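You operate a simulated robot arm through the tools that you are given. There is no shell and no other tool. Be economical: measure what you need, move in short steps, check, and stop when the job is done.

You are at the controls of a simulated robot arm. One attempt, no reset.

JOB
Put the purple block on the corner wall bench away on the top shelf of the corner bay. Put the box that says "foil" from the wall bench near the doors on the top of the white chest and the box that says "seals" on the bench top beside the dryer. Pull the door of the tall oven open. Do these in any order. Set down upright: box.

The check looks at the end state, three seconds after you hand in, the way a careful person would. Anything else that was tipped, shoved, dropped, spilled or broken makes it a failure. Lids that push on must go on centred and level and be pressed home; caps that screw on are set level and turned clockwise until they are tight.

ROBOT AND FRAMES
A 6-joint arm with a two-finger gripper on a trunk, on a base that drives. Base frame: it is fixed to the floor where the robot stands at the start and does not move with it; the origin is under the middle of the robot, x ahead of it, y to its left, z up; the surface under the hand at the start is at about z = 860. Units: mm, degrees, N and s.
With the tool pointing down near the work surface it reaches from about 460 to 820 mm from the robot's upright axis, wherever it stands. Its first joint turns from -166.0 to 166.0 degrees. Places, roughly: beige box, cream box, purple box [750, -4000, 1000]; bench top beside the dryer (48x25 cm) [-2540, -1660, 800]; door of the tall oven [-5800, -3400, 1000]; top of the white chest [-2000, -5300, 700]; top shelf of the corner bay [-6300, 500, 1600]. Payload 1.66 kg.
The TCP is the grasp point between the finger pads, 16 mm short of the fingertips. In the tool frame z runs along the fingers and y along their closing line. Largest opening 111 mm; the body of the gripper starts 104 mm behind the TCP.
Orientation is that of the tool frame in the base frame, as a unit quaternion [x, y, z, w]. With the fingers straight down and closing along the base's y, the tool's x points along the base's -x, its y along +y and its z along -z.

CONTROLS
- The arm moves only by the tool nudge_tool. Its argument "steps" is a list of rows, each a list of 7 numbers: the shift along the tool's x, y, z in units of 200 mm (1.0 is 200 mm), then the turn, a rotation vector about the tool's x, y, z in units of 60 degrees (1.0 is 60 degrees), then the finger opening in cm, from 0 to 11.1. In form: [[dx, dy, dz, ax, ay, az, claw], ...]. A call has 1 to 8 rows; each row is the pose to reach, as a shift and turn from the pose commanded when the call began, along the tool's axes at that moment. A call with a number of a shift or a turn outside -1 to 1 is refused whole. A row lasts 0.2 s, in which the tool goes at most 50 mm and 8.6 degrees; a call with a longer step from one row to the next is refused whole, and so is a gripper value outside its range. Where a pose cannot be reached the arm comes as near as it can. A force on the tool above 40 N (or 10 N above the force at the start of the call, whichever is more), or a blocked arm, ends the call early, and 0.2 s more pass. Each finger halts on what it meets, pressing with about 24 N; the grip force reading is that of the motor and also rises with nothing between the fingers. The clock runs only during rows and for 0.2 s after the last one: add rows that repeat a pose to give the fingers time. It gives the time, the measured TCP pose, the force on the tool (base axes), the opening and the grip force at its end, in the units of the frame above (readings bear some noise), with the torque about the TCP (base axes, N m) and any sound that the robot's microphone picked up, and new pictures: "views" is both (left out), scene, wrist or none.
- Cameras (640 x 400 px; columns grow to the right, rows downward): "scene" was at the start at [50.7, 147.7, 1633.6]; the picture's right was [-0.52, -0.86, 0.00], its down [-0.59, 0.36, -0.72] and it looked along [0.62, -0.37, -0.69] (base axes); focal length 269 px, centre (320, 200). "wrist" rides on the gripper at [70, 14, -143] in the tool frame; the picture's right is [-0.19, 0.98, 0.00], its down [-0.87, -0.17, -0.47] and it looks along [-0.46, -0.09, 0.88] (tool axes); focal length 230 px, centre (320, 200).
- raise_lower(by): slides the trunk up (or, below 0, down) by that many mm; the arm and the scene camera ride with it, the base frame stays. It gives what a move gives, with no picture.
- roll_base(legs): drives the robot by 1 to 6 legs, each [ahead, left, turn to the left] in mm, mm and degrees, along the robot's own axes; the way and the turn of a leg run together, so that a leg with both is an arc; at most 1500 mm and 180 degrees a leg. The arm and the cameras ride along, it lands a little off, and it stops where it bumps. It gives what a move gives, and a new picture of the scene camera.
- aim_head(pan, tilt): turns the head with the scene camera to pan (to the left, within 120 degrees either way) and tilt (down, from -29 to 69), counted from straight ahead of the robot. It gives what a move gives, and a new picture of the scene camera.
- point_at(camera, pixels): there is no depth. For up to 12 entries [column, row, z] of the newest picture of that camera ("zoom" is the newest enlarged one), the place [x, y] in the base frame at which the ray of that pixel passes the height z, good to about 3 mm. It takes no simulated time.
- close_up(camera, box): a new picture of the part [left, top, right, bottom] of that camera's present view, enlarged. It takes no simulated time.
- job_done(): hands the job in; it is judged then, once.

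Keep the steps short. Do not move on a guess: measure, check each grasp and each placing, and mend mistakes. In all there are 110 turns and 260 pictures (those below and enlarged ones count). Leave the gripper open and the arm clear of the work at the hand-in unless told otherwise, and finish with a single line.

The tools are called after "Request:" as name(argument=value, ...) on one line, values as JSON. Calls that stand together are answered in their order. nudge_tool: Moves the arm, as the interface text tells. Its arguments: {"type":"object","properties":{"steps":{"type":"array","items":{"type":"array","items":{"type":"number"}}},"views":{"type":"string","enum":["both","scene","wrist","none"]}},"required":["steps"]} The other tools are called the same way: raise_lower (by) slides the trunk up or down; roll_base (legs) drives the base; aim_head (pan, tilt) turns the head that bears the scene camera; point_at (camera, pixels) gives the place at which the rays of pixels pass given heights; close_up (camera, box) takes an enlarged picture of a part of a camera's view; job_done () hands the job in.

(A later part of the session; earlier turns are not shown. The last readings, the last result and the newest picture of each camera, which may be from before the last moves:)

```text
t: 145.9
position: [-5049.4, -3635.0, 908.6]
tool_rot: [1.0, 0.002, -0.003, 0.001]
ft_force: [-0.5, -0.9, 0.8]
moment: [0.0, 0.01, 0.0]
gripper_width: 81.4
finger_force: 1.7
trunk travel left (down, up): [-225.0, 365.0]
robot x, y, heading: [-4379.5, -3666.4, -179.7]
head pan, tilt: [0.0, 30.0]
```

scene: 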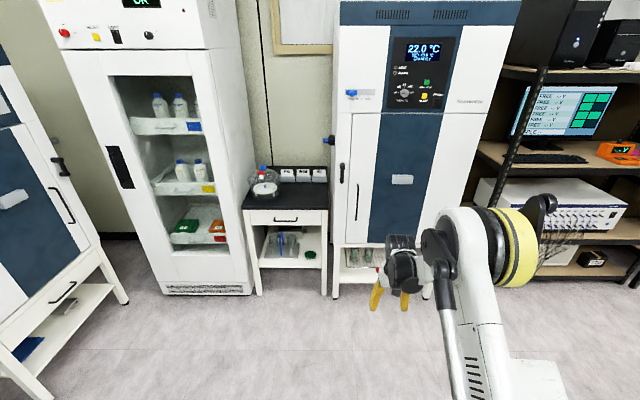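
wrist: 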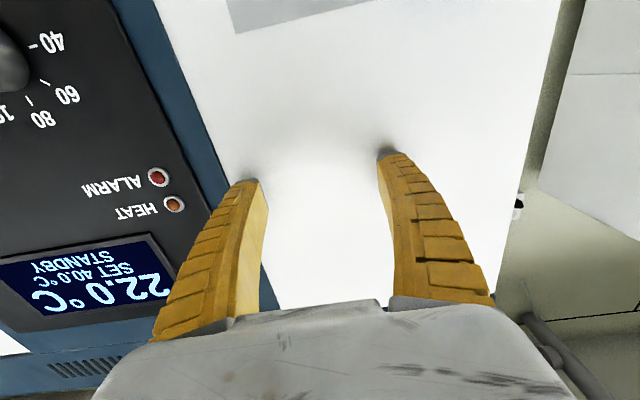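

The elbow is up again and reach is normal. I now pitch the hand to horizontal while still well back from the oven.

Request:
nudge_tool(steps=[[-0.05, 0, 0, 0, -0.14, 0, 8], [-0.1, 0, 0, 0, -0.28, 0, 8], [-0.15, 0, 0, 0, -0.42, 0, 8], [-0.2, 0, 0, 0, -0.56, 0, 8], [-0.25, 0, 0, 0, -0.7, 0, 8], [-0.3, 0, 0, 0, -0.84, 0, 8], [-0.35, 0, 0, 0, -0.98, 0, 8]], views="none")

Request:
nudge_tool(steps=[[0, 0, 0, 0, -0.13, 0, 8], [0, 0, 0, 0, -0.26, 0, 8], [0, 0, 0, 0, -0.39, 0, 8], [0, 0, 0, 0, -0.52, 0, 8], [0, 0, 0, 0, -0.52, 0, 8]], views="both")

```text
t: 147.5
position: [-5144.8, -3631.1, 920.4]
tool_rot: [0.87, 0.001, -0.492, 0.003]
ft_force: [-0.3, 0.9, -0.4]
moment: [-0.03, 0.0, 0.01]
gripper_width: 81.4
finger_force: 0.6
out of reach, approached as far as the arm can: row 6, 7
trunk travel left (down, up): [-225.0, 365.0]
robot x, y, heading: [-4380.4, -3672.4, -179.7]
head pan, tilt: [0.0, 30.0]
```

```text
t: 148.7
position: [-5211.2, -3624.8, 932.8]
tool_rot: [-0.706, 0.0, 0.708, -0.001]
ft_force: [-0.1, 0.1, 0.0]
moment: [-0.01, 0.02, 0.02]
gripper_width: 81.6
finger_force: 1.4
out of reach, approached as far as the arm can: row 1, 2, 3, 4, 5
trunk travel left (down, up): [-225.0, 365.0]
robot x, y, heading: [-4380.7, -3665.3, -179.9]
head pan, tilt: [0.0, 30.0]
```

scene: 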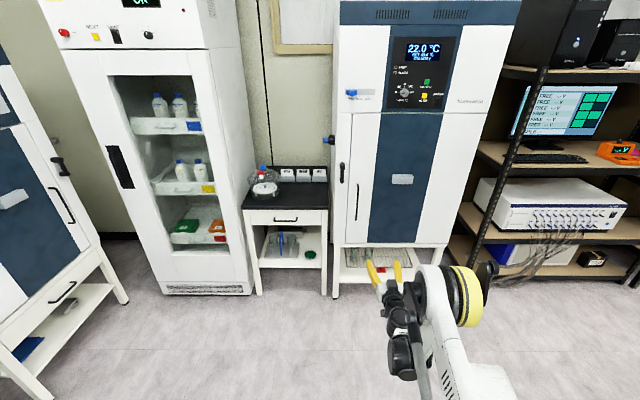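
wrist: 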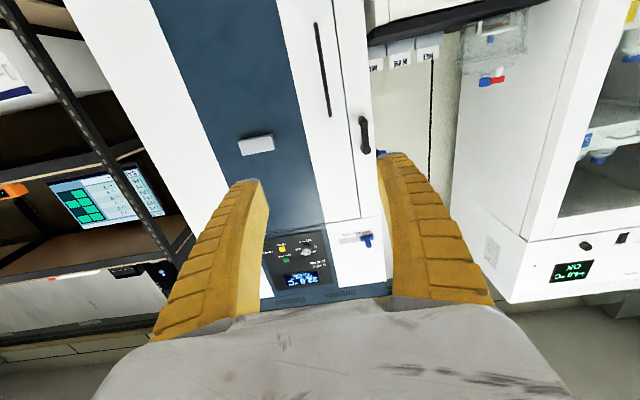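

The hand is horizontal. Lowering the trunk will ease the arm, so I go down 150 mm and raise the hand accordingly. I also measure the handle from both cameras.

Request:
point_at(camera="wrist", pixels=[[316, 25, 800], [316, 25, 750], [329, 115, 950], [329, 115, 1000], [364, 122, 1000], [364, 122, 950], [367, 150, 1050], [367, 150, 1000], [361, 216, 1200], [361, 216, 1150]])

Request:
close_up(camera="wrist", box=[260, 0, 420, 240])

Request:
close_up(camera="scene", box=[325, 100, 445, 260])

```text
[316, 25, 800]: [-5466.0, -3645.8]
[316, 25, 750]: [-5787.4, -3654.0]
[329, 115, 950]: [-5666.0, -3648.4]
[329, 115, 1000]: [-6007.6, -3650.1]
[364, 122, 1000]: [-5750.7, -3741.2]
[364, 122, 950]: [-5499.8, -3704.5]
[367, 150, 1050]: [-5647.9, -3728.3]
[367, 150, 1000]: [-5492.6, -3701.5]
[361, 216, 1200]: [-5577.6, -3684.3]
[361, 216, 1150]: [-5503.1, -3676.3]
```

```text
1.67 times, centred on (340, 120) of wrist
```

zoom: 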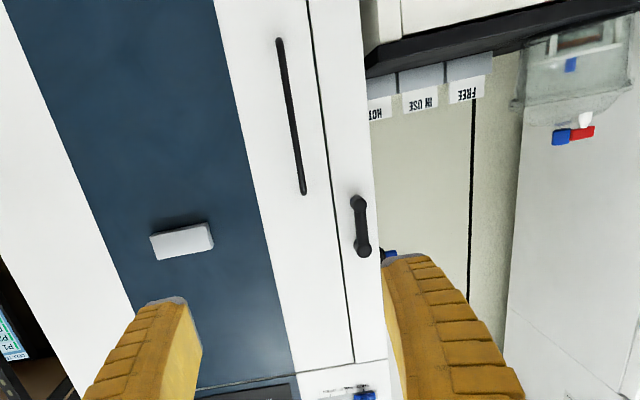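

```text
2.50 times, centred on (385, 180) of scene
```

zoom: 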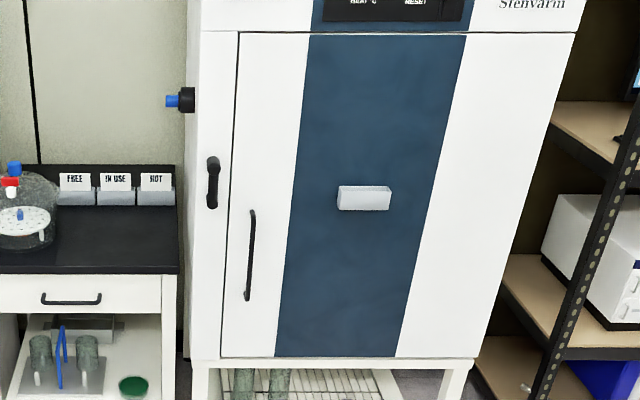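

Request:
point_at(camera="scene", pixels=[[358.2, 184.8, 967], [355.8, 219, 751], [358.2, 184.8, 975], [355.8, 219, 760], [357, 202, 860]])

Request:
raise_lower(by=-150)

Request:
nudge_tool(steps=[[-0.12, 0.04, -0.04, 0, 0, 0, 6], [-0.24, 0.08, -0.08, 0, 0, 0, 6], [-0.36, 0.12, -0.12, 0, 0, 0, 6], [-0.42, 0.12, -0.16, 0, 0, 0, 6], [-0.42, 0.12, -0.2, 0, 0, 0, 6], [-0.42, 0.12, -0.2, 0, 0, 0, 6]], views="both")

```text
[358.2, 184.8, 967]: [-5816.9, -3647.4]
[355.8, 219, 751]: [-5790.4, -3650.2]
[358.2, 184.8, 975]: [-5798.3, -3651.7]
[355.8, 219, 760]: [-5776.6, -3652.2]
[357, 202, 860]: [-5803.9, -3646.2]
```

```text
t: 150.5
position: [-5211.8, -3625.5, 781.9]
tool_rot: [-0.706, 0.0, 0.708, -0.003]
ft_force: [1.0, -0.1, -0.4]
moment: [-0.02, 0.0, -0.03]
gripper_width: 81.2
finger_force: 0.6
trunk travel left (down, up): [-75.0, 515.0]
robot x, y, heading: [-4386.2, -3669.7, -179.7]
head pan, tilt: [0.0, 30.0]
```

```text
t: 151.9
position: [-5191.0, -3646.1, 874.3]
tool_rot: [-0.706, -0.002, 0.708, -0.003]
ft_force: [-0.3, 0.8, 0.1]
moment: [0.0, 0.01, 0.01]
gripper_width: 62.0
finger_force: 2.0
out of reach, approached as far as the arm can: row 1, 2, 3, 4, 5, 6
trunk travel left (down, up): [-75.0, 515.0]
robot x, y, heading: [-4378.6, -3668.2, -179.7]
head pan, tilt: [0.0, 30.0]
```

scene: 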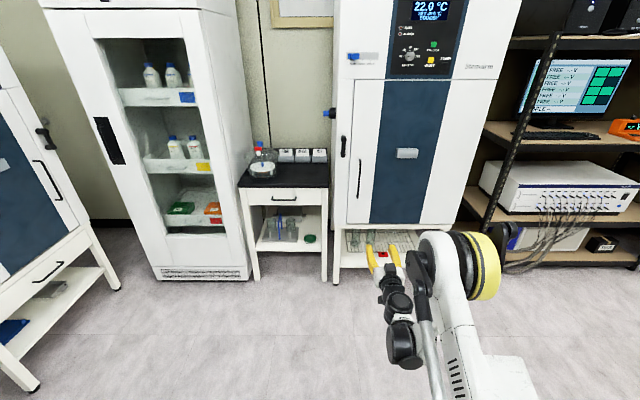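
wrist: 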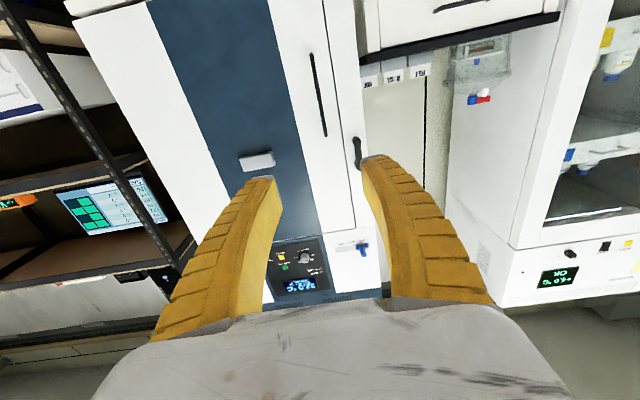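

TCP is now [−5191,−3646,874] with the fingers straddling the handle's line (bar at x≈−5790, y≈−3650). I drive ahead 530 mm and check.

Request:
roll_base(legs=[[530, 0, -0.3]])

Request:
nudge_tool(steps=[[0, 0, 0, 0, 0, 0, 6]], views="wrist")

```text
t: 154.9
position: [-5723.4, -3646.6, 874.0]
tool_rot: [-0.706, 0.001, 0.708, 0.0]
ft_force: [-1.1, -0.3, 0.6]
moment: [0.01, -0.01, -0.02]
gripper_width: 62.1
finger_force: 1.5
trunk travel left (down, up): [-75.0, 515.0]
robot x, y, heading: [-4914.1, -3669.4, -179.6]
head pan, tilt: [0.0, 30.0]
```

scene: 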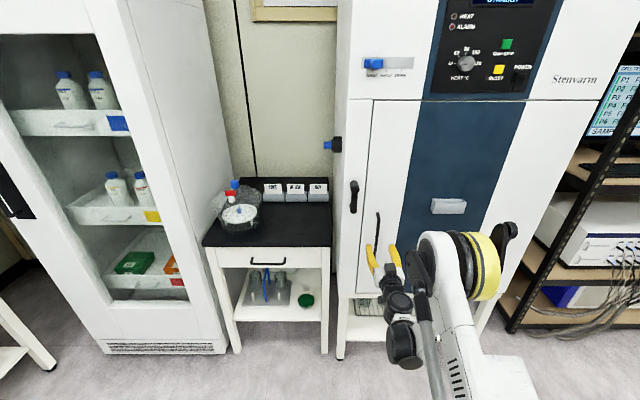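

```text
t: 155.3
position: [-5723.0, -3647.2, 874.2]
tool_rot: [-0.706, 0.001, 0.708, -0.001]
ft_force: [-0.1, -0.5, 0.1]
moment: [0.04, -0.01, -0.01]
gripper_width: 62.0
finger_force: 1.3
trunk travel left (down, up): [-75.0, 515.0]
robot x, y, heading: [-4915.8, -3668.5, -180.1]
head pan, tilt: [0.0, 30.0]
```

wrist: 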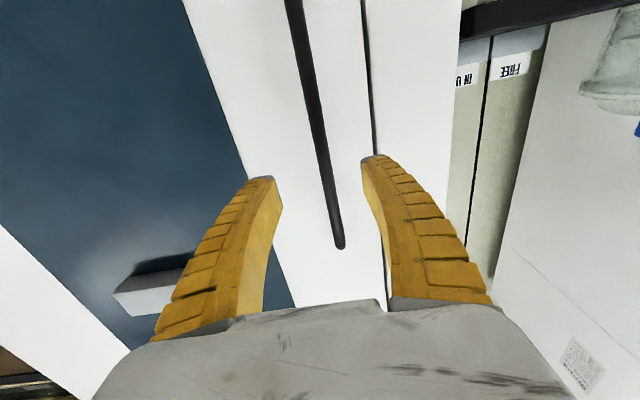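

Request:
point_at(camera="wrist", pixels=[[340, 243, 967], [340, 243, 975], [325, 160, 900], [325, 160, 890], [387, 270, 980]])

Request:
point_at(camera="scene", pixels=[[379, 212, 967], [379, 212, 975], [379, 212, 960]])

```text
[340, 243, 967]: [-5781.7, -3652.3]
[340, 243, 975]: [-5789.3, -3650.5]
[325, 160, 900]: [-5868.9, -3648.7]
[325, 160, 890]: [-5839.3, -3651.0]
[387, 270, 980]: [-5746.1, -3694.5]
```

```text
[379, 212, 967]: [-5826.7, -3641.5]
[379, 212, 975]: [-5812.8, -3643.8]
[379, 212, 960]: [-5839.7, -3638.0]
```

The bar is near x≈−5785. I advance 45 mm, watching the force, then close.

Request:
roll_base(legs=[[45, 0, 0]])

Request:
nudge_tool(steps=[[0, 0, 0, 0, 0, 0, 5], [0, 0, 0, 0, 0, 0, 3], [0, 0, 0, 0, 0, 0, 1], [0, 0, 0, 0, 0, 0, 0], [0, 0, 0, 0, 0, 0, 0]], views="wrist")

```text
t: 156.2
position: [-5767.9, -3647.8, 873.5]
tool_rot: [-0.706, 0.001, 0.708, -0.001]
ft_force: [-0.5, 0.0, 0.4]
moment: [-0.04, 0.03, 0.01]
gripper_width: 62.0
finger_force: 1.3
trunk travel left (down, up): [-75.0, 515.0]
robot x, y, heading: [-4957.8, -3672.6, -179.8]
head pan, tilt: [0.0, 30.0]
```

scene: 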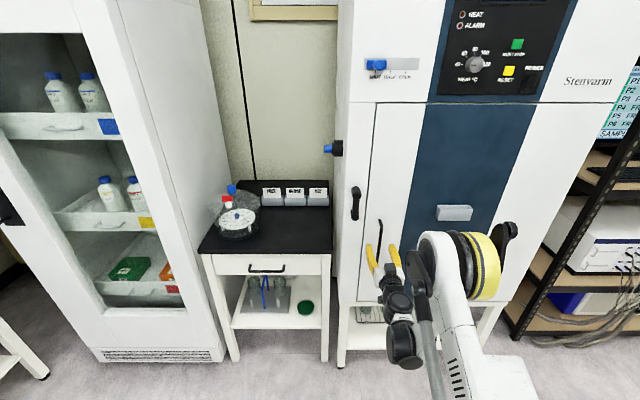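

```text
t: 157.4
position: [-5766.2, -3651.4, 875.3]
tool_rot: [-0.705, -0.002, 0.709, -0.003]
ft_force: [9.6, -22.4, -5.2]
moment: [-0.03, 0.0, 0.23]
gripper_width: 6.8
finger_force: 33.5
trunk travel left (down, up): [-75.0, 515.0]
robot x, y, heading: [-4955.9, -3671.6, -179.8]
head pan, tilt: [0.0, 30.0]
```

wrist: 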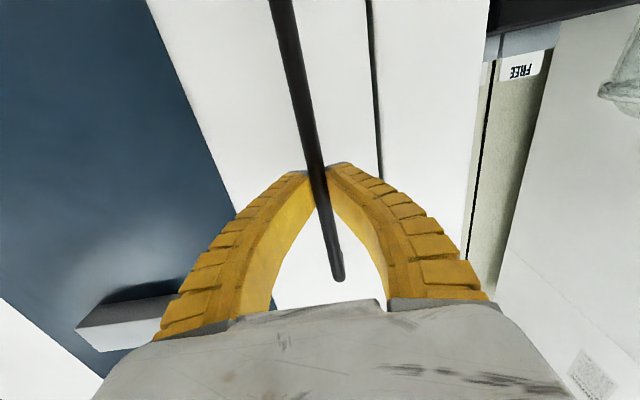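

The bar is gripped but near the fingertips, with a sideways load. I reopen, advance 12 mm, shift 4 mm and close again.

Request:
nudge_tool(steps=[[0, 0, 0, 0, 0, 0, 3], [0, 0.02, 0.03, 0, 0, 0, 3], [0, 0.02, 0.06, 0, 0, 0, 3], [0, 0.02, 0.06, 0, 0, 0, 1], [0, 0.02, 0.06, 0, 0, 0, 0], [0, 0.02, 0.06, 0, 0, 0, 0]], views="wrist")

```text
t: 158.8
position: [-5779.1, -3649.6, 874.0]
tool_rot: [-0.706, 0.001, 0.708, -0.001]
ft_force: [-2.7, 0.7, 0.5]
moment: [0.01, -0.03, 0.02]
gripper_width: 6.1
finger_force: 28.5
trunk travel left (down, up): [-75.0, 515.0]
robot x, y, heading: [-4958.6, -3668.4, -179.9]
head pan, tilt: [0.0, 30.0]
```

wrist: 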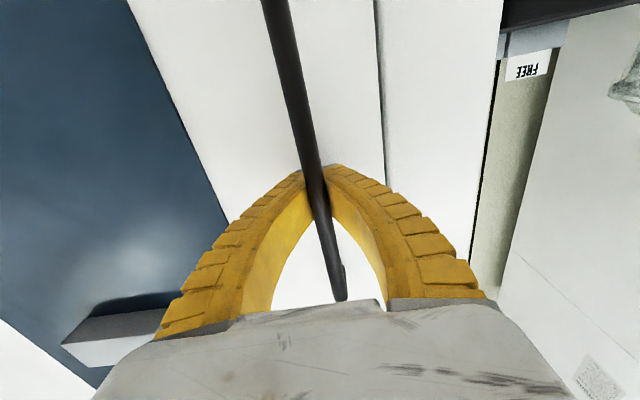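

Firm and balanced now. I pull gently by rolling the base back 30 mm and read the force.

Request:
roll_base(legs=[[-30, 0, 0]])

Request:
close_up(camera="wrist", box=[0, 0, 640, 400])

```text
t: 159.7
position: [-5749.2, -3650.7, 873.9]
tool_rot: [-0.706, 0.001, 0.708, -0.002]
ft_force: [-1.3, 5.6, -0.7]
moment: [-0.06, 0.09, 0.11]
gripper_width: 0.0
finger_force: 29.3
trunk travel left (down, up): [-75.0, 515.0]
robot x, y, heading: [-4928.9, -3669.6, -179.9]
head pan, tilt: [0.0, 30.0]
```

scene: 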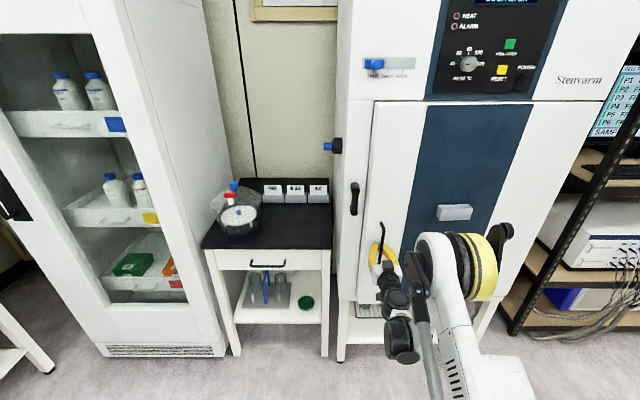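

```text
1.00 times, centred on (320, 200) of wrist (not enlarged: the box is as wide or as high as the picture)
```

zoom: 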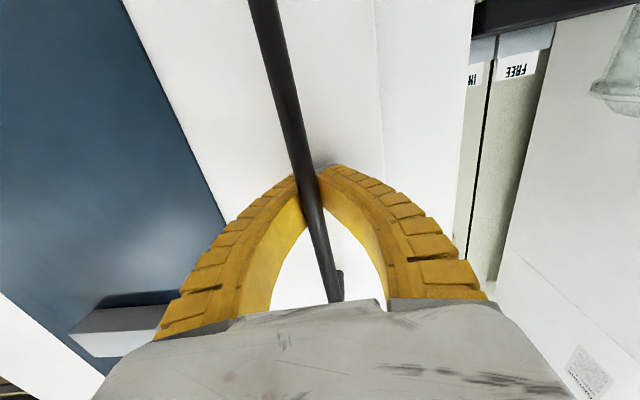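

Request:
close_up(camera="scene", box=[335, 90, 455, 330])

Request:
close_up(camera="wrist", box=[240, 100, 400, 200])

```text
1.67 times, centred on (395, 210) of scene
```

zoom: 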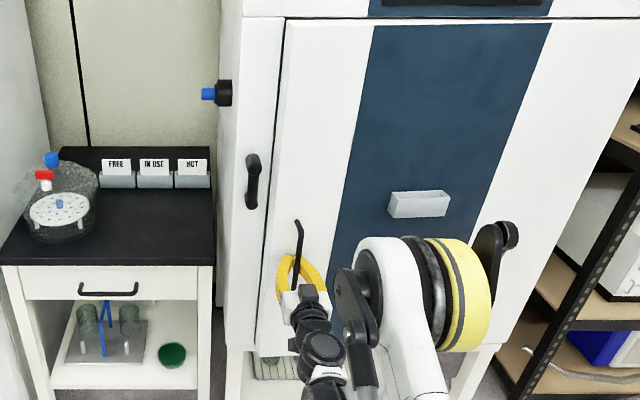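

```text
4.00 times, centred on (320, 150) of wrist
```

zoom: 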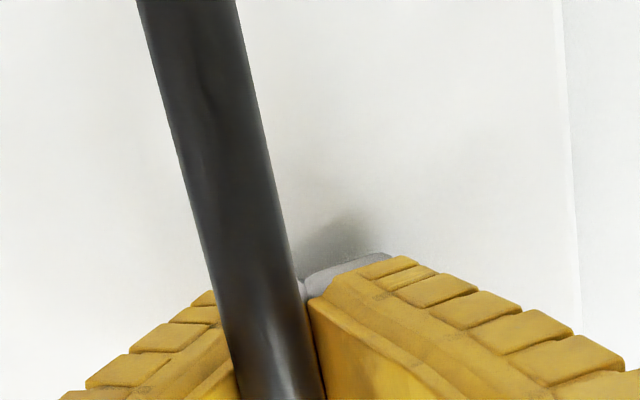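

The bar is caged inside the bowed fingers and the door has come ajar with no latch resistance. Now I swing the robot about the hinge (about [−5830,−3085]), first by 5°, watching the forces.

Request:
roll_base(legs=[[-50, -80, 5]])

```text
t: 160.8
position: [-5702.7, -3640.2, 874.5]
tool_rot: [-0.706, -0.031, 0.707, -0.032]
ft_force: [0.0, -0.1, 0.1]
moment: [0.0, -0.02, -0.01]
gripper_width: 0.0
finger_force: 28.8
trunk travel left (down, up): [-75.0, 515.0]
robot x, y, heading: [-4883.7, -3588.0, -175.1]
head pan, tilt: [0.0, 30.0]
```

scene: 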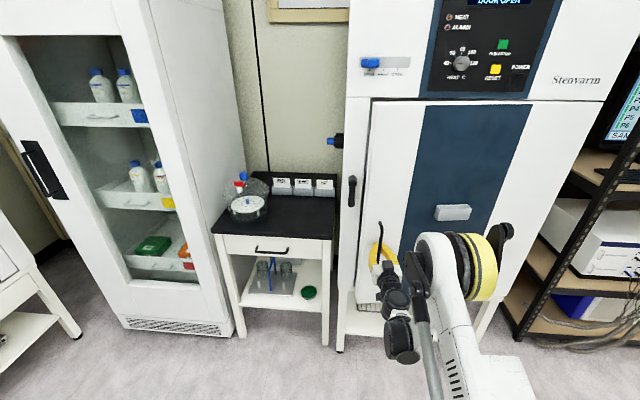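

The display now reads "DOOR OPEN" and forces are nil. I continue the swing by two more 6° legs.

Request:
roll_base(legs=[[-60, -95, 6], [-60, -95, 6]])

```text
t: 162.8
position: [-5593.0, -3599.7, 874.6]
tool_rot: [-0.698, -0.105, 0.7, -0.107]
ft_force: [2.3, -5.7, 3.9]
moment: [-0.03, -0.06, -0.19]
gripper_width: 0.8
finger_force: 28.9
trunk travel left (down, up): [-75.0, 515.0]
robot x, y, heading: [-4802.1, -3377.4, -163.0]
head pan, tilt: [0.0, 30.0]
```

scene: 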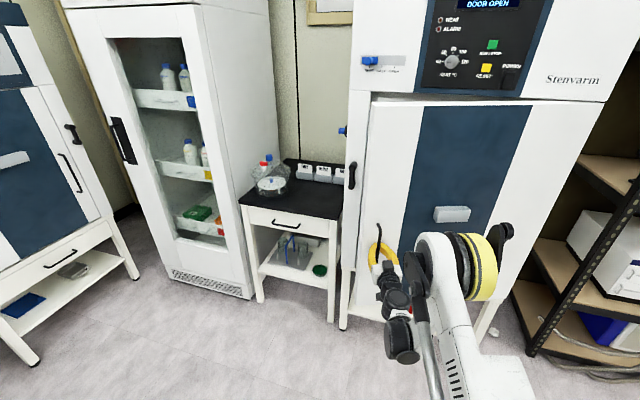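

Good, the path fits the hinge. About 15° more is safe before the island end comes near.

Request:
roll_base(legs=[[-60, -95, 6], [-60, -95, 6]])

```text
t: 164.8
position: [-5491.2, -3538.0, 874.6]
tool_rot: [-0.683, -0.178, 0.685, -0.179]
ft_force: [12.4, -17.5, 5.0]
moment: [0.0, -0.19, -0.46]
gripper_width: 7.5
finger_force: 28.3
trunk travel left (down, up): [-75.0, 515.0]
robot x, y, heading: [-4767.6, -3155.3, -150.8]
head pan, tilt: [0.0, 30.0]
```

scene: 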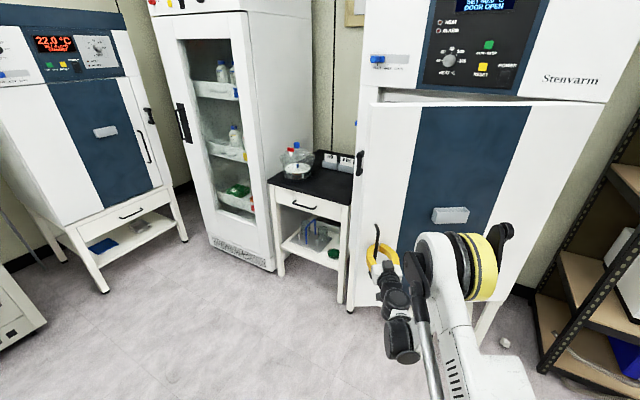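

The door is about 32° open and the next part of the arc would crowd the island. I open the fingers, back straight off the bar, then go round to push the door further from its inner face.

Request:
nudge_tool(steps=[[0, 0, 0, 0, 0, 0, 3], [0, 0, 0, 0, 0, 0, 5], [0, 0, 0, 0, 0, 0, 6], [0, 0, 0, 0, 0, 0, 6]], views="wrist")

Request:
roll_base(legs=[[-90, 0, 0], [-40, 250, 0]])

```text
t: 165.8
position: [-5492.5, -3538.0, 873.9]
tool_rot: [-0.684, -0.178, 0.685, -0.18]
ft_force: [0.3, 0.1, -0.3]
moment: [0.01, 0.03, -0.01]
gripper_width: 61.9
finger_force: 1.4
trunk travel left (down, up): [-75.0, 515.0]
robot x, y, heading: [-4766.9, -3152.5, -150.5]
head pan, tilt: [0.0, 30.0]
```

wrist: 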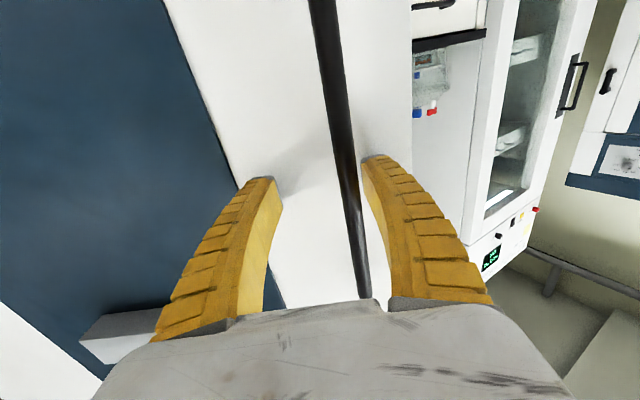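

```text
t: 168.4
position: [-5258.8, -3687.1, 874.4]
tool_rot: [-0.684, -0.178, 0.685, -0.18]
ft_force: [0.3, 0.6, -0.7]
moment: [0.0, -0.03, -0.01]
gripper_width: 61.8
finger_force: 1.5
trunk travel left (down, up): [-75.0, 515.0]
robot x, y, heading: [-4534.9, -3302.6, -150.7]
head pan, tilt: [0.0, 30.0]
```

scene: 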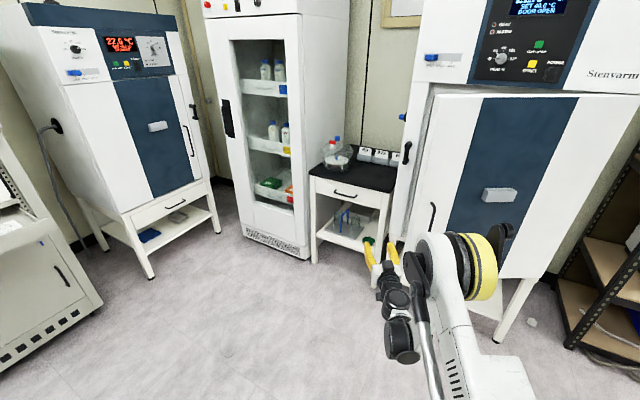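

The door stays at about 32°. I drive round to the south (about [−4650,−4550]) and turn to face +y/−x.

Request:
roll_base(legs=[[300, 517, 0], [355, 517, 0], [0, 0, -99]])

Request:
aim_head(pan=15, tilt=30)

```text
t: 179.1
position: [-4849.2, -3743.3, 874.1]
tool_rot: [-0.576, 0.41, 0.577, 0.409]
ft_force: [-0.6, -0.3, 0.4]
moment: [0.02, -0.02, 0.02]
gripper_width: 62.2
finger_force: 1.4
trunk travel left (down, up): [-75.0, 515.0]
robot x, y, heading: [-4600.3, -4525.5, 109.3]
head pan, tilt: [0.0, 30.0]
```

scene: 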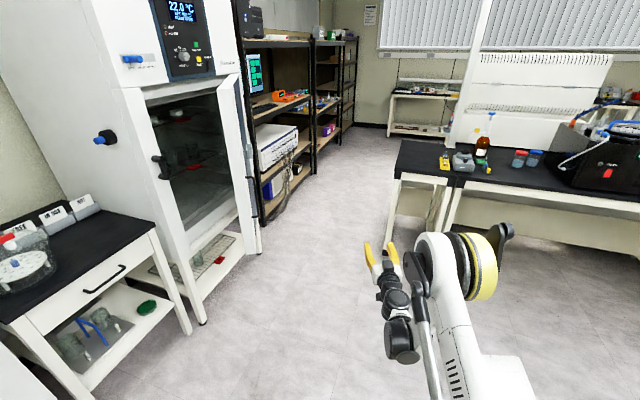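

```text
t: 179.9
position: [-4849.9, -3743.0, 874.7]
tool_rot: [-0.575, 0.41, 0.578, 0.409]
ft_force: [0.3, 0.4, 0.1]
moment: [0.01, -0.02, -0.02]
gripper_width: 62.1
finger_force: 1.3
trunk travel left (down, up): [-75.0, 515.0]
robot x, y, heading: [-4596.9, -4523.9, 109.4]
head pan, tilt: [15.0, 30.0]
```

scene: 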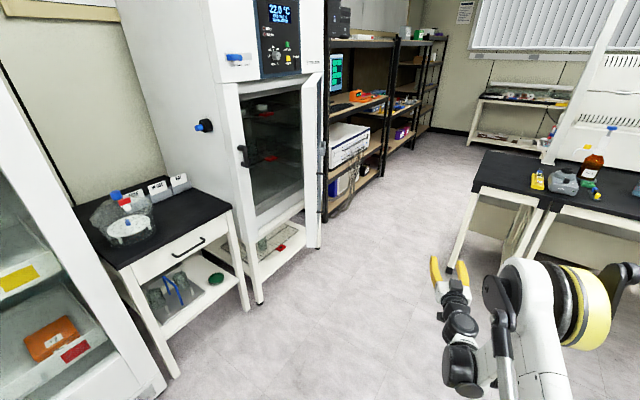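

Request:
close_up(camera="scene", box=[200, 30, 360, 290])

Request:
point_at(camera="scene", pixels=[[321, 248, 600], [308, 248, 600], [305, 205, 650], [260, 303, 0], [249, 309, 0], [321, 75, 1250], [165, 375, 0]])

```text
1.54 times, centred on (280, 160) of scene
```

zoom: 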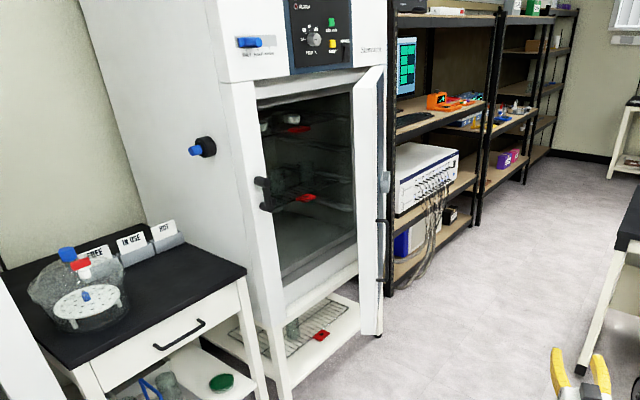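

```text
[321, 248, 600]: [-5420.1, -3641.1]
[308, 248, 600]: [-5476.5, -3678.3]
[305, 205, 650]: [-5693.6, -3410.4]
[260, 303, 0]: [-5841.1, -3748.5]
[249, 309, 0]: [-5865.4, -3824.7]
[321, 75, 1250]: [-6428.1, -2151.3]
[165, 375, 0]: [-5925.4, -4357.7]
```

I slide left so the fingertips come in front of the opening, inside the door's edge, with the fingers closed for pushing.

Request:
nudge_tool(steps=[[0, 0, 0, 0, 0, 0, 3], [0, 0, 0, 0, 0, 0, 0], [0, 0, 0, 0, 0, 0, 0]], views="none")

Request:
roll_base(legs=[[90, 340, 0], [70, 330, 0]])

Request:
aim_head(pan=0, tilt=35)

```text
t: 180.7
position: [-4848.8, -3742.3, 875.2]
tool_rot: [-0.576, 0.409, 0.578, 0.409]
ft_force: [-0.1, 0.3, 0.4]
moment: [0.01, 0.0, 0.02]
gripper_width: 0.0
finger_force: 23.5
trunk travel left (down, up): [-75.0, 515.0]
robot x, y, heading: [-4596.0, -4522.6, 109.3]
head pan, tilt: [15.0, 30.0]
```

```text
t: 184.7
position: [-5520.0, -3807.4, 873.7]
tool_rot: [-0.575, 0.411, 0.577, 0.41]
ft_force: [0.3, 0.5, 0.8]
moment: [0.01, -0.04, -0.01]
gripper_width: 0.0
finger_force: 23.5
trunk travel left (down, up): [-75.0, 515.0]
robot x, y, heading: [-5271.0, -4589.5, 108.9]
head pan, tilt: [15.0, 30.0]
```

scene: 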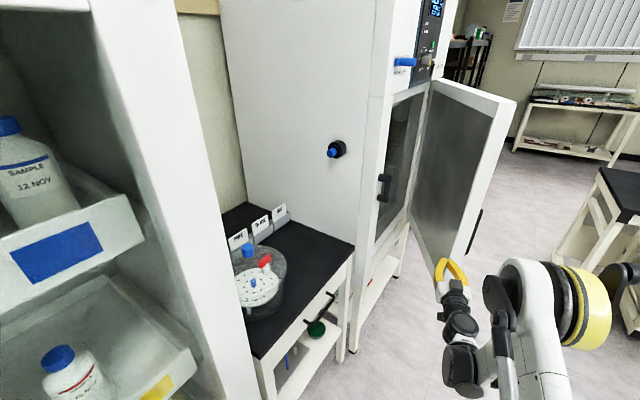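

```text
t: 185.5
position: [-5518.9, -3808.0, 873.5]
tool_rot: [-0.574, 0.411, 0.577, 0.411]
ft_force: [0.0, 0.7, -0.5]
moment: [0.02, 0.0, -0.01]
gripper_width: 0.0
finger_force: 24.3
trunk travel left (down, up): [-75.0, 515.0]
robot x, y, heading: [-5272.3, -4589.4, 109.0]
head pan, tilt: [0.0, 35.0]
```

scene: 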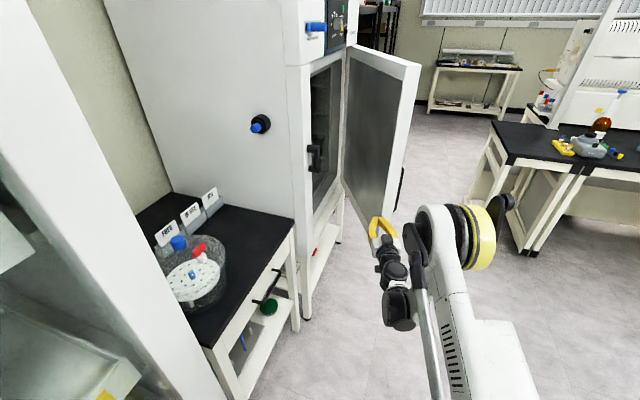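

The hand points just inside the door's edge. I go in 150 mm, then strafe right to push the inner face.

Request:
roll_base(legs=[[150, 0, 0], [0, -110, 0]])

```text
t: 187.6
position: [-5465.3, -3632.4, 874.2]
tool_rot: [-0.575, 0.411, 0.577, 0.41]
ft_force: [-0.7, 0.1, -0.5]
moment: [-0.04, 0.0, -0.01]
gripper_width: 0.2
finger_force: 23.7
trunk travel left (down, up): [-75.0, 515.0]
robot x, y, heading: [-5215.7, -4410.6, 108.9]
head pan, tilt: [0.0, 35.0]
```

scene: 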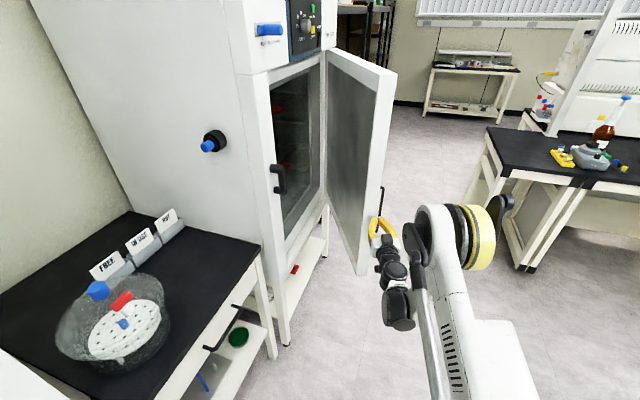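

No contact was felt. I check with the wrist camera which side of the door edge the hand is on.

Request:
nudge_tool(steps=[[0, 0, 0, 0, 0, 0, 0]], views="both")

Request:
close_up(camera="scene", box=[310, 130, 470, 290])

```text
t: 188.0
position: [-5465.0, -3631.4, 874.6]
tool_rot: [-0.575, 0.411, 0.577, 0.41]
ft_force: [-0.7, 0.1, -0.5]
moment: [0.01, -0.02, -0.02]
gripper_width: 0.0
finger_force: 24.1
trunk travel left (down, up): [-75.0, 515.0]
robot x, y, heading: [-5218.6, -4415.2, 109.2]
head pan, tilt: [0.0, 35.0]
```

scene: 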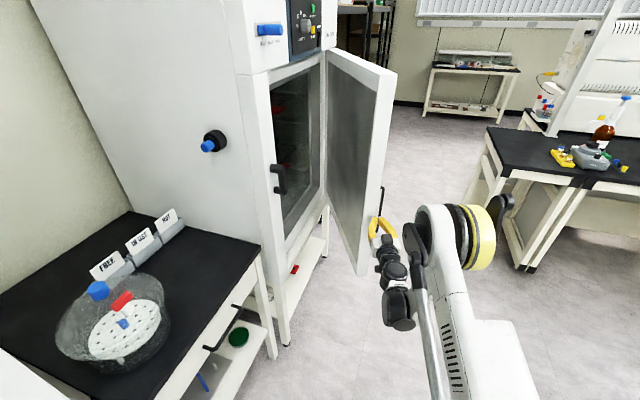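
wrist: 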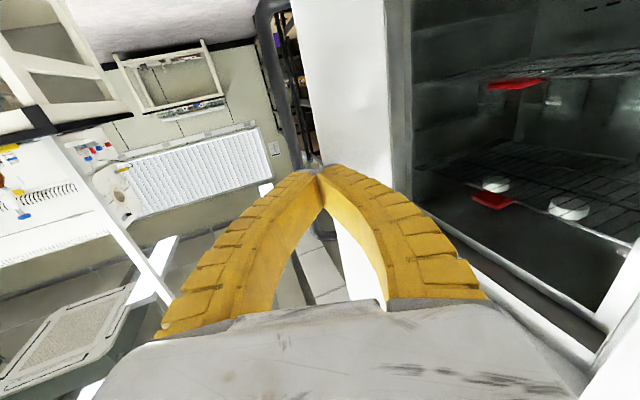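

```text
2.50 times, centred on (390, 210) of scene
```

zoom: 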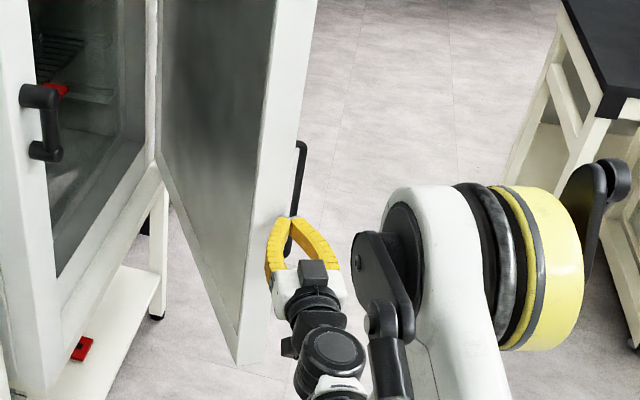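

The fingertips are facing the door's end edge (wrist picture columns 290–410). I back off 50 mm, move left 160 and go in 200, so the fingers come behind the door's inner corner.

Request:
roll_base(legs=[[-50, 0, 0], [0, 160, 0], [190, 0, 0]])

Request:
nudge_tool(steps=[[0, 0, 0, 0, 0, 0, 0]], views="wrist")

```text
t: 191.1
position: [-5656.3, -3547.8, 873.5]
tool_rot: [-0.573, 0.413, 0.576, 0.412]
ft_force: [-0.3, 0.5, 0.0]
moment: [0.03, 0.01, 0.01]
gripper_width: 0.0
finger_force: 24.3
trunk travel left (down, up): [-75.0, 515.0]
robot x, y, heading: [-5411.8, -4329.7, 108.8]
head pan, tilt: [0.0, 35.0]
```

scene: 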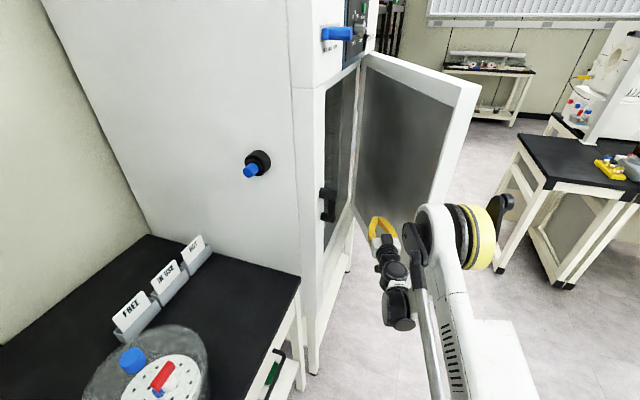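

```text
t: 191.5
position: [-5656.1, -3547.2, 875.4]
tool_rot: [-0.573, 0.413, 0.576, 0.412]
ft_force: [0.5, 0.4, 0.5]
moment: [-0.04, -0.01, -0.01]
gripper_width: 0.1
finger_force: 23.9
trunk travel left (down, up): [-75.0, 515.0]
robot x, y, heading: [-5414.2, -4332.4, 108.6]
head pan, tilt: [0.0, 35.0]
```

wrist: 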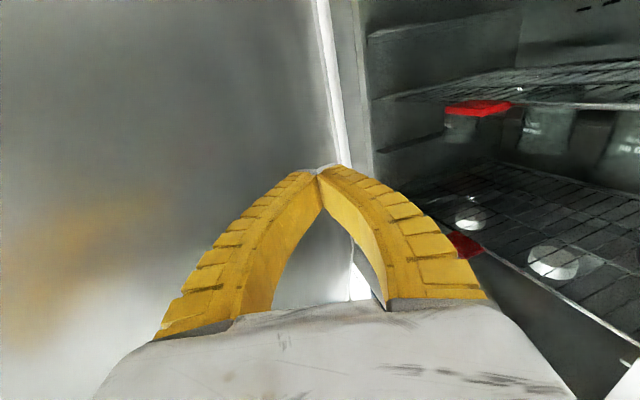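

Now the door's inner panel is on the hand's right (left in the inverted wrist picture). I strafe right to swing it open.

Request:
roll_base(legs=[[0, -130, 0], [20, -100, 0]])

```text
t: 193.6
position: [-5442.6, -3454.0, 874.4]
tool_rot: [-0.573, 0.413, 0.576, 0.412]
ft_force: [-0.2, 0.0, -0.6]
moment: [0.01, -0.01, -0.02]
gripper_width: 0.0
finger_force: 23.8
trunk travel left (down, up): [-75.0, 515.0]
robot x, y, heading: [-5198.6, -4242.1, 108.5]
head pan, tilt: [0.0, 35.0]
```

scene: 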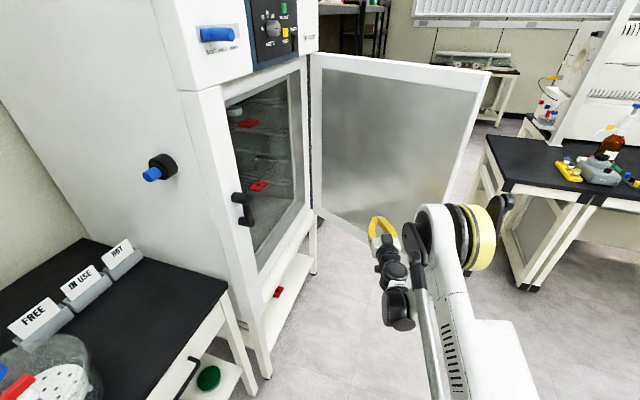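

The door swings freely. I keep pushing, ahead and right.

Request:
roll_base(legs=[[90, -100, 0], [90, -90, 0]])

```text
t: 195.7
position: [-5326.4, -3225.7, 873.7]
tool_rot: [-0.573, 0.412, 0.576, 0.411]
ft_force: [-0.2, -0.1, -0.5]
moment: [0.01, 0.02, 0.0]
gripper_width: 0.0
finger_force: 24.3
trunk travel left (down, up): [-75.0, 515.0]
robot x, y, heading: [-5078.1, -4006.8, 108.6]
head pan, tilt: [0.0, 35.0]
```

scene: 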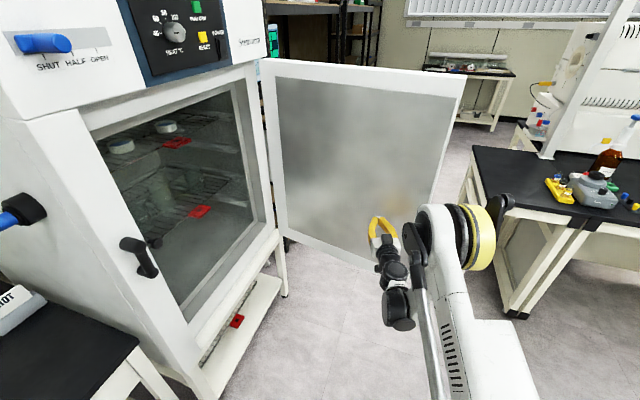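

The door is about 76° open. One more gentle push, then I withdraw.

Request:
roll_base(legs=[[100, -20, 0], [-250, 0, 0]])

```text
t: 198.3
position: [-5257.7, -3358.3, 873.3]
tool_rot: [-0.575, 0.411, 0.576, 0.411]
ft_force: [-0.6, 0.1, -0.5]
moment: [-0.02, 0.0, 0.04]
gripper_width: 0.0
finger_force: 24.1
trunk travel left (down, up): [-75.0, 515.0]
robot x, y, heading: [-5014.0, -4138.5, 108.8]
head pan, tilt: [0.0, 35.0]
```

scene: 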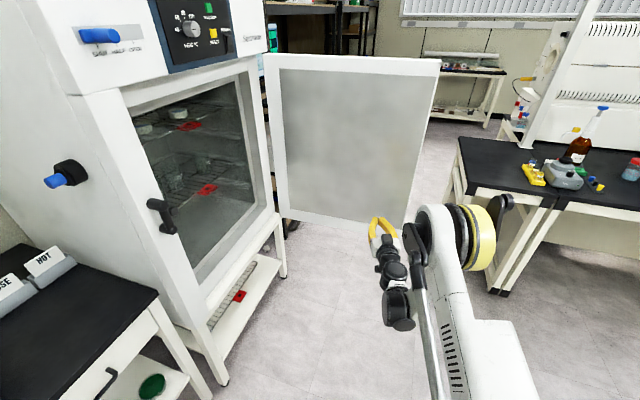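

The door is well open (about 85–90°). Now on to the boxes near the doors: I turn right to face +x and fold the hand to point down.

Request:
roll_base(legs=[[-60, 0, -108.8]])

Request:
nudge_tool(steps=[[0, 0, -0.05, 0, 0.14, 0, 6], [0, 0, -0.1, 0, 0.28, 0, 6], [0, 0, -0.15, 0, 0.42, 0, 6], [0, 0, -0.2, 0, 0.56, 0, 6], [0, 0, -0.3, 0, 0.7, 0, 6], [0, 0, -0.4, 0, 0.84, 0, 6], [0, 0, -0.5, 0, 0.98, 0, 6]], views="none")

Request:
aim_head(pan=0, tilt=20)

```text
t: 203.3
position: [-4221.7, -4217.6, 873.7]
tool_rot: [0.006, 0.707, -0.005, 0.708]
ft_force: [-0.4, -0.5, -0.3]
moment: [0.05, -0.02, 0.01]
gripper_width: 0.4
finger_force: 24.3
trunk travel left (down, up): [-75.0, 515.0]
robot x, y, heading: [-5042.1, -4182.9, -0.9]
head pan, tilt: [0.0, 35.0]
```

scene: 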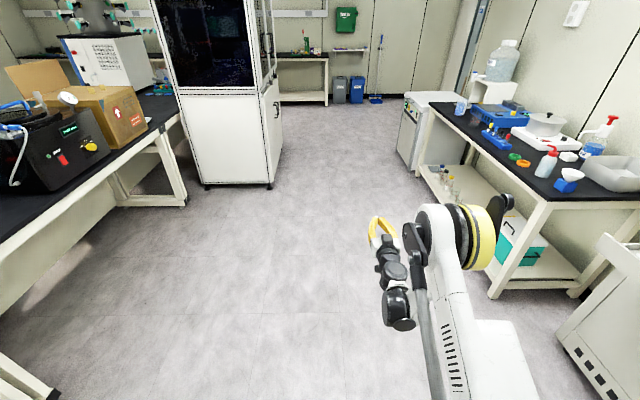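

```text
t: 204.9
position: [-4323.4, -4216.5, 873.5]
tool_rot: [0.008, 0.963, 0.0, 0.268]
ft_force: [-0.5, 0.1, 0.3]
moment: [0.04, -0.01, 0.01]
gripper_width: 61.8
finger_force: 1.2
out of reach, approached as far as the arm can: row 1
trunk travel left (down, up): [-75.0, 515.0]
robot x, y, heading: [-5041.8, -4181.2, -0.6]
head pan, tilt: [0.0, 35.0]
```

```text
t: 205.7
position: [-4321.5, -4215.0, 873.0]
tool_rot: [0.008, 0.963, -0.001, 0.27]
ft_force: [0.3, -0.7, -0.4]
moment: [0.01, 0.05, -0.03]
gripper_width: 62.0
finger_force: 1.0
trunk travel left (down, up): [-75.0, 515.0]
robot x, y, heading: [-5044.5, -4182.2, -0.9]
head pan, tilt: [0.0, 20.0]
```

scene: 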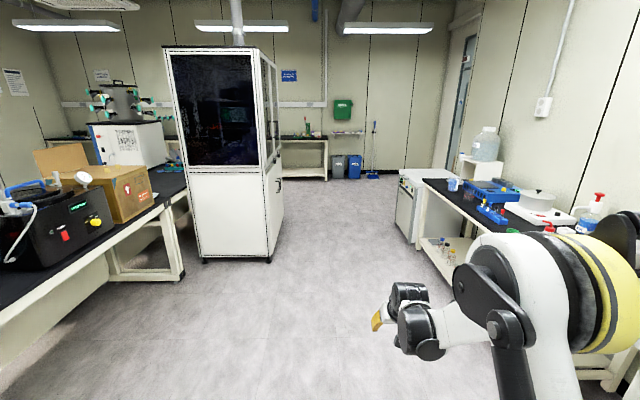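

Request:
point_at(camera="scene", pixels=[[268, 261, 0], [203, 262, 0], [281, 221, 0], [413, 243, 0], [397, 227, 0], [400, 175, 700], [428, 173, 700], [328, 180, 0]])

Request:
nudge_tool(steps=[[0.04, 0, -0.16, 0, 0.09, 0, 6], [0.08, 0, -0.32, 0, 0.18, 0, 6], [0.12, 0, -0.48, 0, 0.27, 0, 6], [0.16, 0, -0.64, 0, 0.36, 0, 6], [0.2, 0, -0.8, 0, 0.45, 0, 6], [0.24, 0, -0.95, 0, 0.52, 0, 6]], views="none")

```text
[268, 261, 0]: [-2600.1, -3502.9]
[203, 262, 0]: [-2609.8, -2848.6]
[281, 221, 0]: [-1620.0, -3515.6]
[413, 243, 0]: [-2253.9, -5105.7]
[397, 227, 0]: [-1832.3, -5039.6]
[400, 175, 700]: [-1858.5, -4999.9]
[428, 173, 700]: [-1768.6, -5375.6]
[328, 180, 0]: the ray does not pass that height
```

```text
t: 207.1
position: [-4461.8, -4214.9, 1009.7]
tool_rot: [0.008, 1.0, 0.001, 0.001]
ft_force: [-0.7, 0.2, 0.1]
moment: [0.0, 0.02, 0.0]
gripper_width: 61.7
finger_force: 1.4
trunk travel left (down, up): [-75.0, 515.0]
robot x, y, heading: [-5040.8, -4180.7, -0.8]
head pan, tilt: [0.0, 20.0]
```

The corridor along y≈−4200 is clear (fume cabinet at y>−3515, chest at y<−5040). I drive +x about 4400 mm.

Request:
roll_base(legs=[[0, 0, 0.8], [1450, 0, 0], [1450, 0, 0]])

Request:
roll_base(legs=[[1450, 0, 0]])

```text
t: 221.3
position: [-1595.2, -4236.6, 1009.0]
tool_rot: [0.011, 1.0, 0.002, 0.001]
ft_force: [0.9, -0.3, 0.6]
moment: [-0.01, 0.01, -0.01]
gripper_width: 62.0
finger_force: 1.3
trunk travel left (down, up): [-75.0, 515.0]
robot x, y, heading: [-2176.0, -4201.3, -1.1]
head pan, tilt: [0.0, 20.0]
```

scene: 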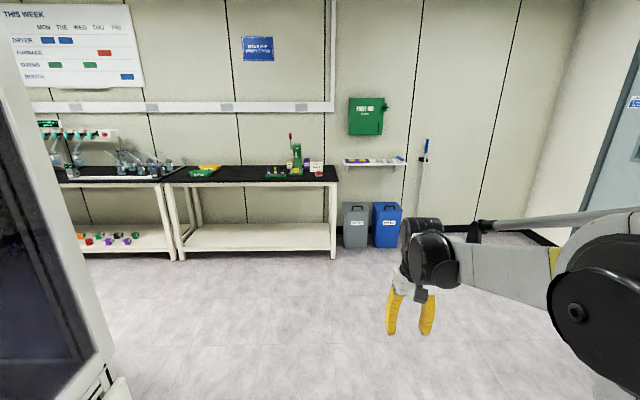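

```text
t: 228.5
position: [-134.7, -4263.8, 1009.3]
tool_rot: [0.009, 1.0, 0.002, 0.001]
ft_force: [0.5, 0.0, -0.7]
moment: [0.05, 0.01, 0.0]
gripper_width: 61.9
finger_force: 1.3
trunk travel left (down, up): [-75.0, 515.0]
robot x, y, heading: [-719.1, -4233.1, -0.9]
head pan, tilt: [0.0, 20.0]
```

scene: 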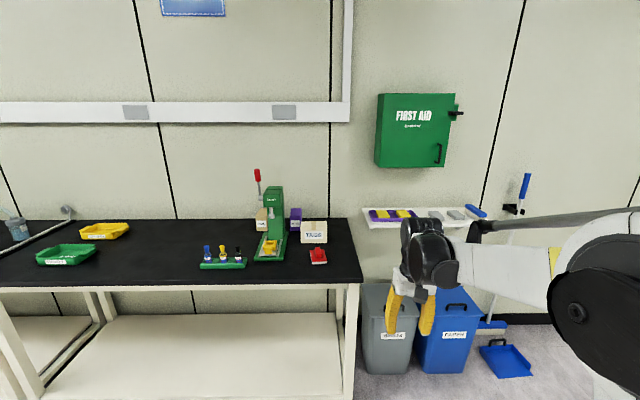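

Request:
close_up(camera="scene", box=[180, 160, 380, 300])

Request:
point_at(camera="scene", pixels=[[360, 283, 860], [0, 283, 860], [315, 242, 860], [295, 232, 860], [262, 232, 860], [270, 260, 860], [318, 262, 860], [222, 266, 860], [349, 218, 860], [180, 218, 860]])

```text
2.86 times, centred on (280, 230) of scene
```

zoom: 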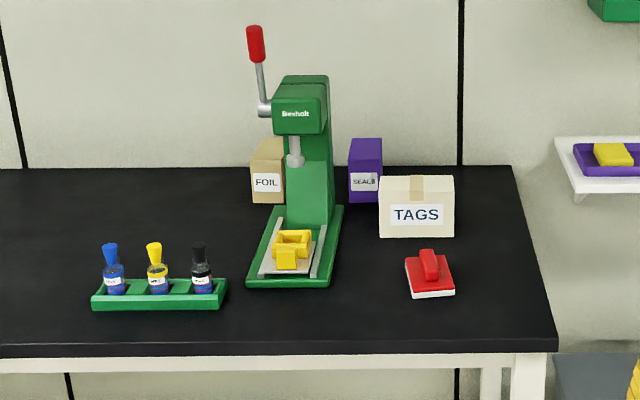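

```text
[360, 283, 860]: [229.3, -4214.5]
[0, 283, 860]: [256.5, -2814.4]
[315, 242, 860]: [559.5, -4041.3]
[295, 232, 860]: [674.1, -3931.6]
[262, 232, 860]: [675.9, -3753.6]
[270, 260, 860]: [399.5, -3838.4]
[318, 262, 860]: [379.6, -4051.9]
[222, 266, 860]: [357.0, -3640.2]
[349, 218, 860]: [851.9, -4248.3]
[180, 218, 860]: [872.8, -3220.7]
```

FOIL (beige) stands behind the green press on its left and SEALS (purple) behind it on its right. I raise the trunk 350 mm and approach.

Request:
raise_lower(by=380)

Request:
roll_base(legs=[[560, 380, 0.9]])

Request:
aim_head(pan=0, tilt=40)

```text
t: 232.2
position: [-134.5, -4264.6, 1388.6]
tool_rot: [0.01, 1.0, 0.001, 0.001]
ft_force: [-0.3, -0.5, 0.1]
moment: [0.06, -0.03, 0.04]
gripper_width: 61.6
finger_force: 1.7
trunk travel left (down, up): [-455.0, 135.0]
robot x, y, heading: [-716.0, -4231.1, -1.1]
head pan, tilt: [0.0, 20.0]
```

```text
t: 235.9
position: [434.1, -3887.6, 1389.6]
tool_rot: [0.003, 1.0, 0.001, 0.001]
ft_force: [0.6, 0.2, -0.7]
moment: [0.02, 0.02, 0.02]
gripper_width: 61.9
finger_force: 1.3
trunk travel left (down, up): [-455.0, 135.0]
robot x, y, heading: [-147.5, -3861.4, -0.2]
head pan, tilt: [0.0, 20.0]
```

scene: 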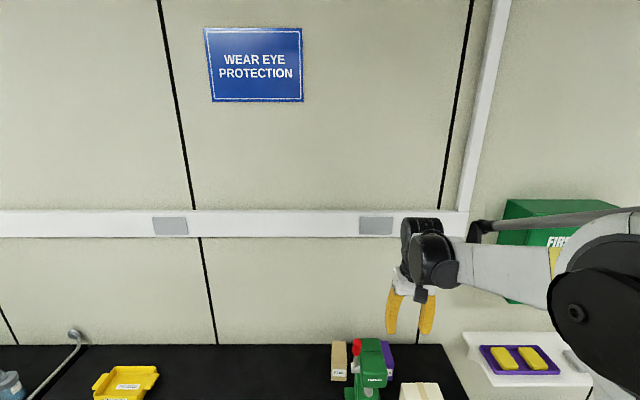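

```text
t: 236.8
position: [432.1, -3888.1, 1389.0]
tool_rot: [0.002, 1.0, 0.002, 0.002]
ft_force: [0.0, -0.5, -0.2]
moment: [-0.02, 0.02, 0.02]
gripper_width: 61.9
finger_force: 1.6
trunk travel left (down, up): [-455.0, 135.0]
robot x, y, heading: [-150.3, -3863.2, -0.2]
head pan, tilt: [0.0, 40.0]
```

scene: 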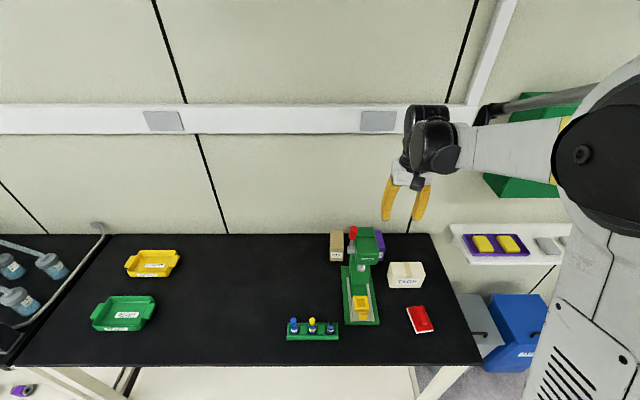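

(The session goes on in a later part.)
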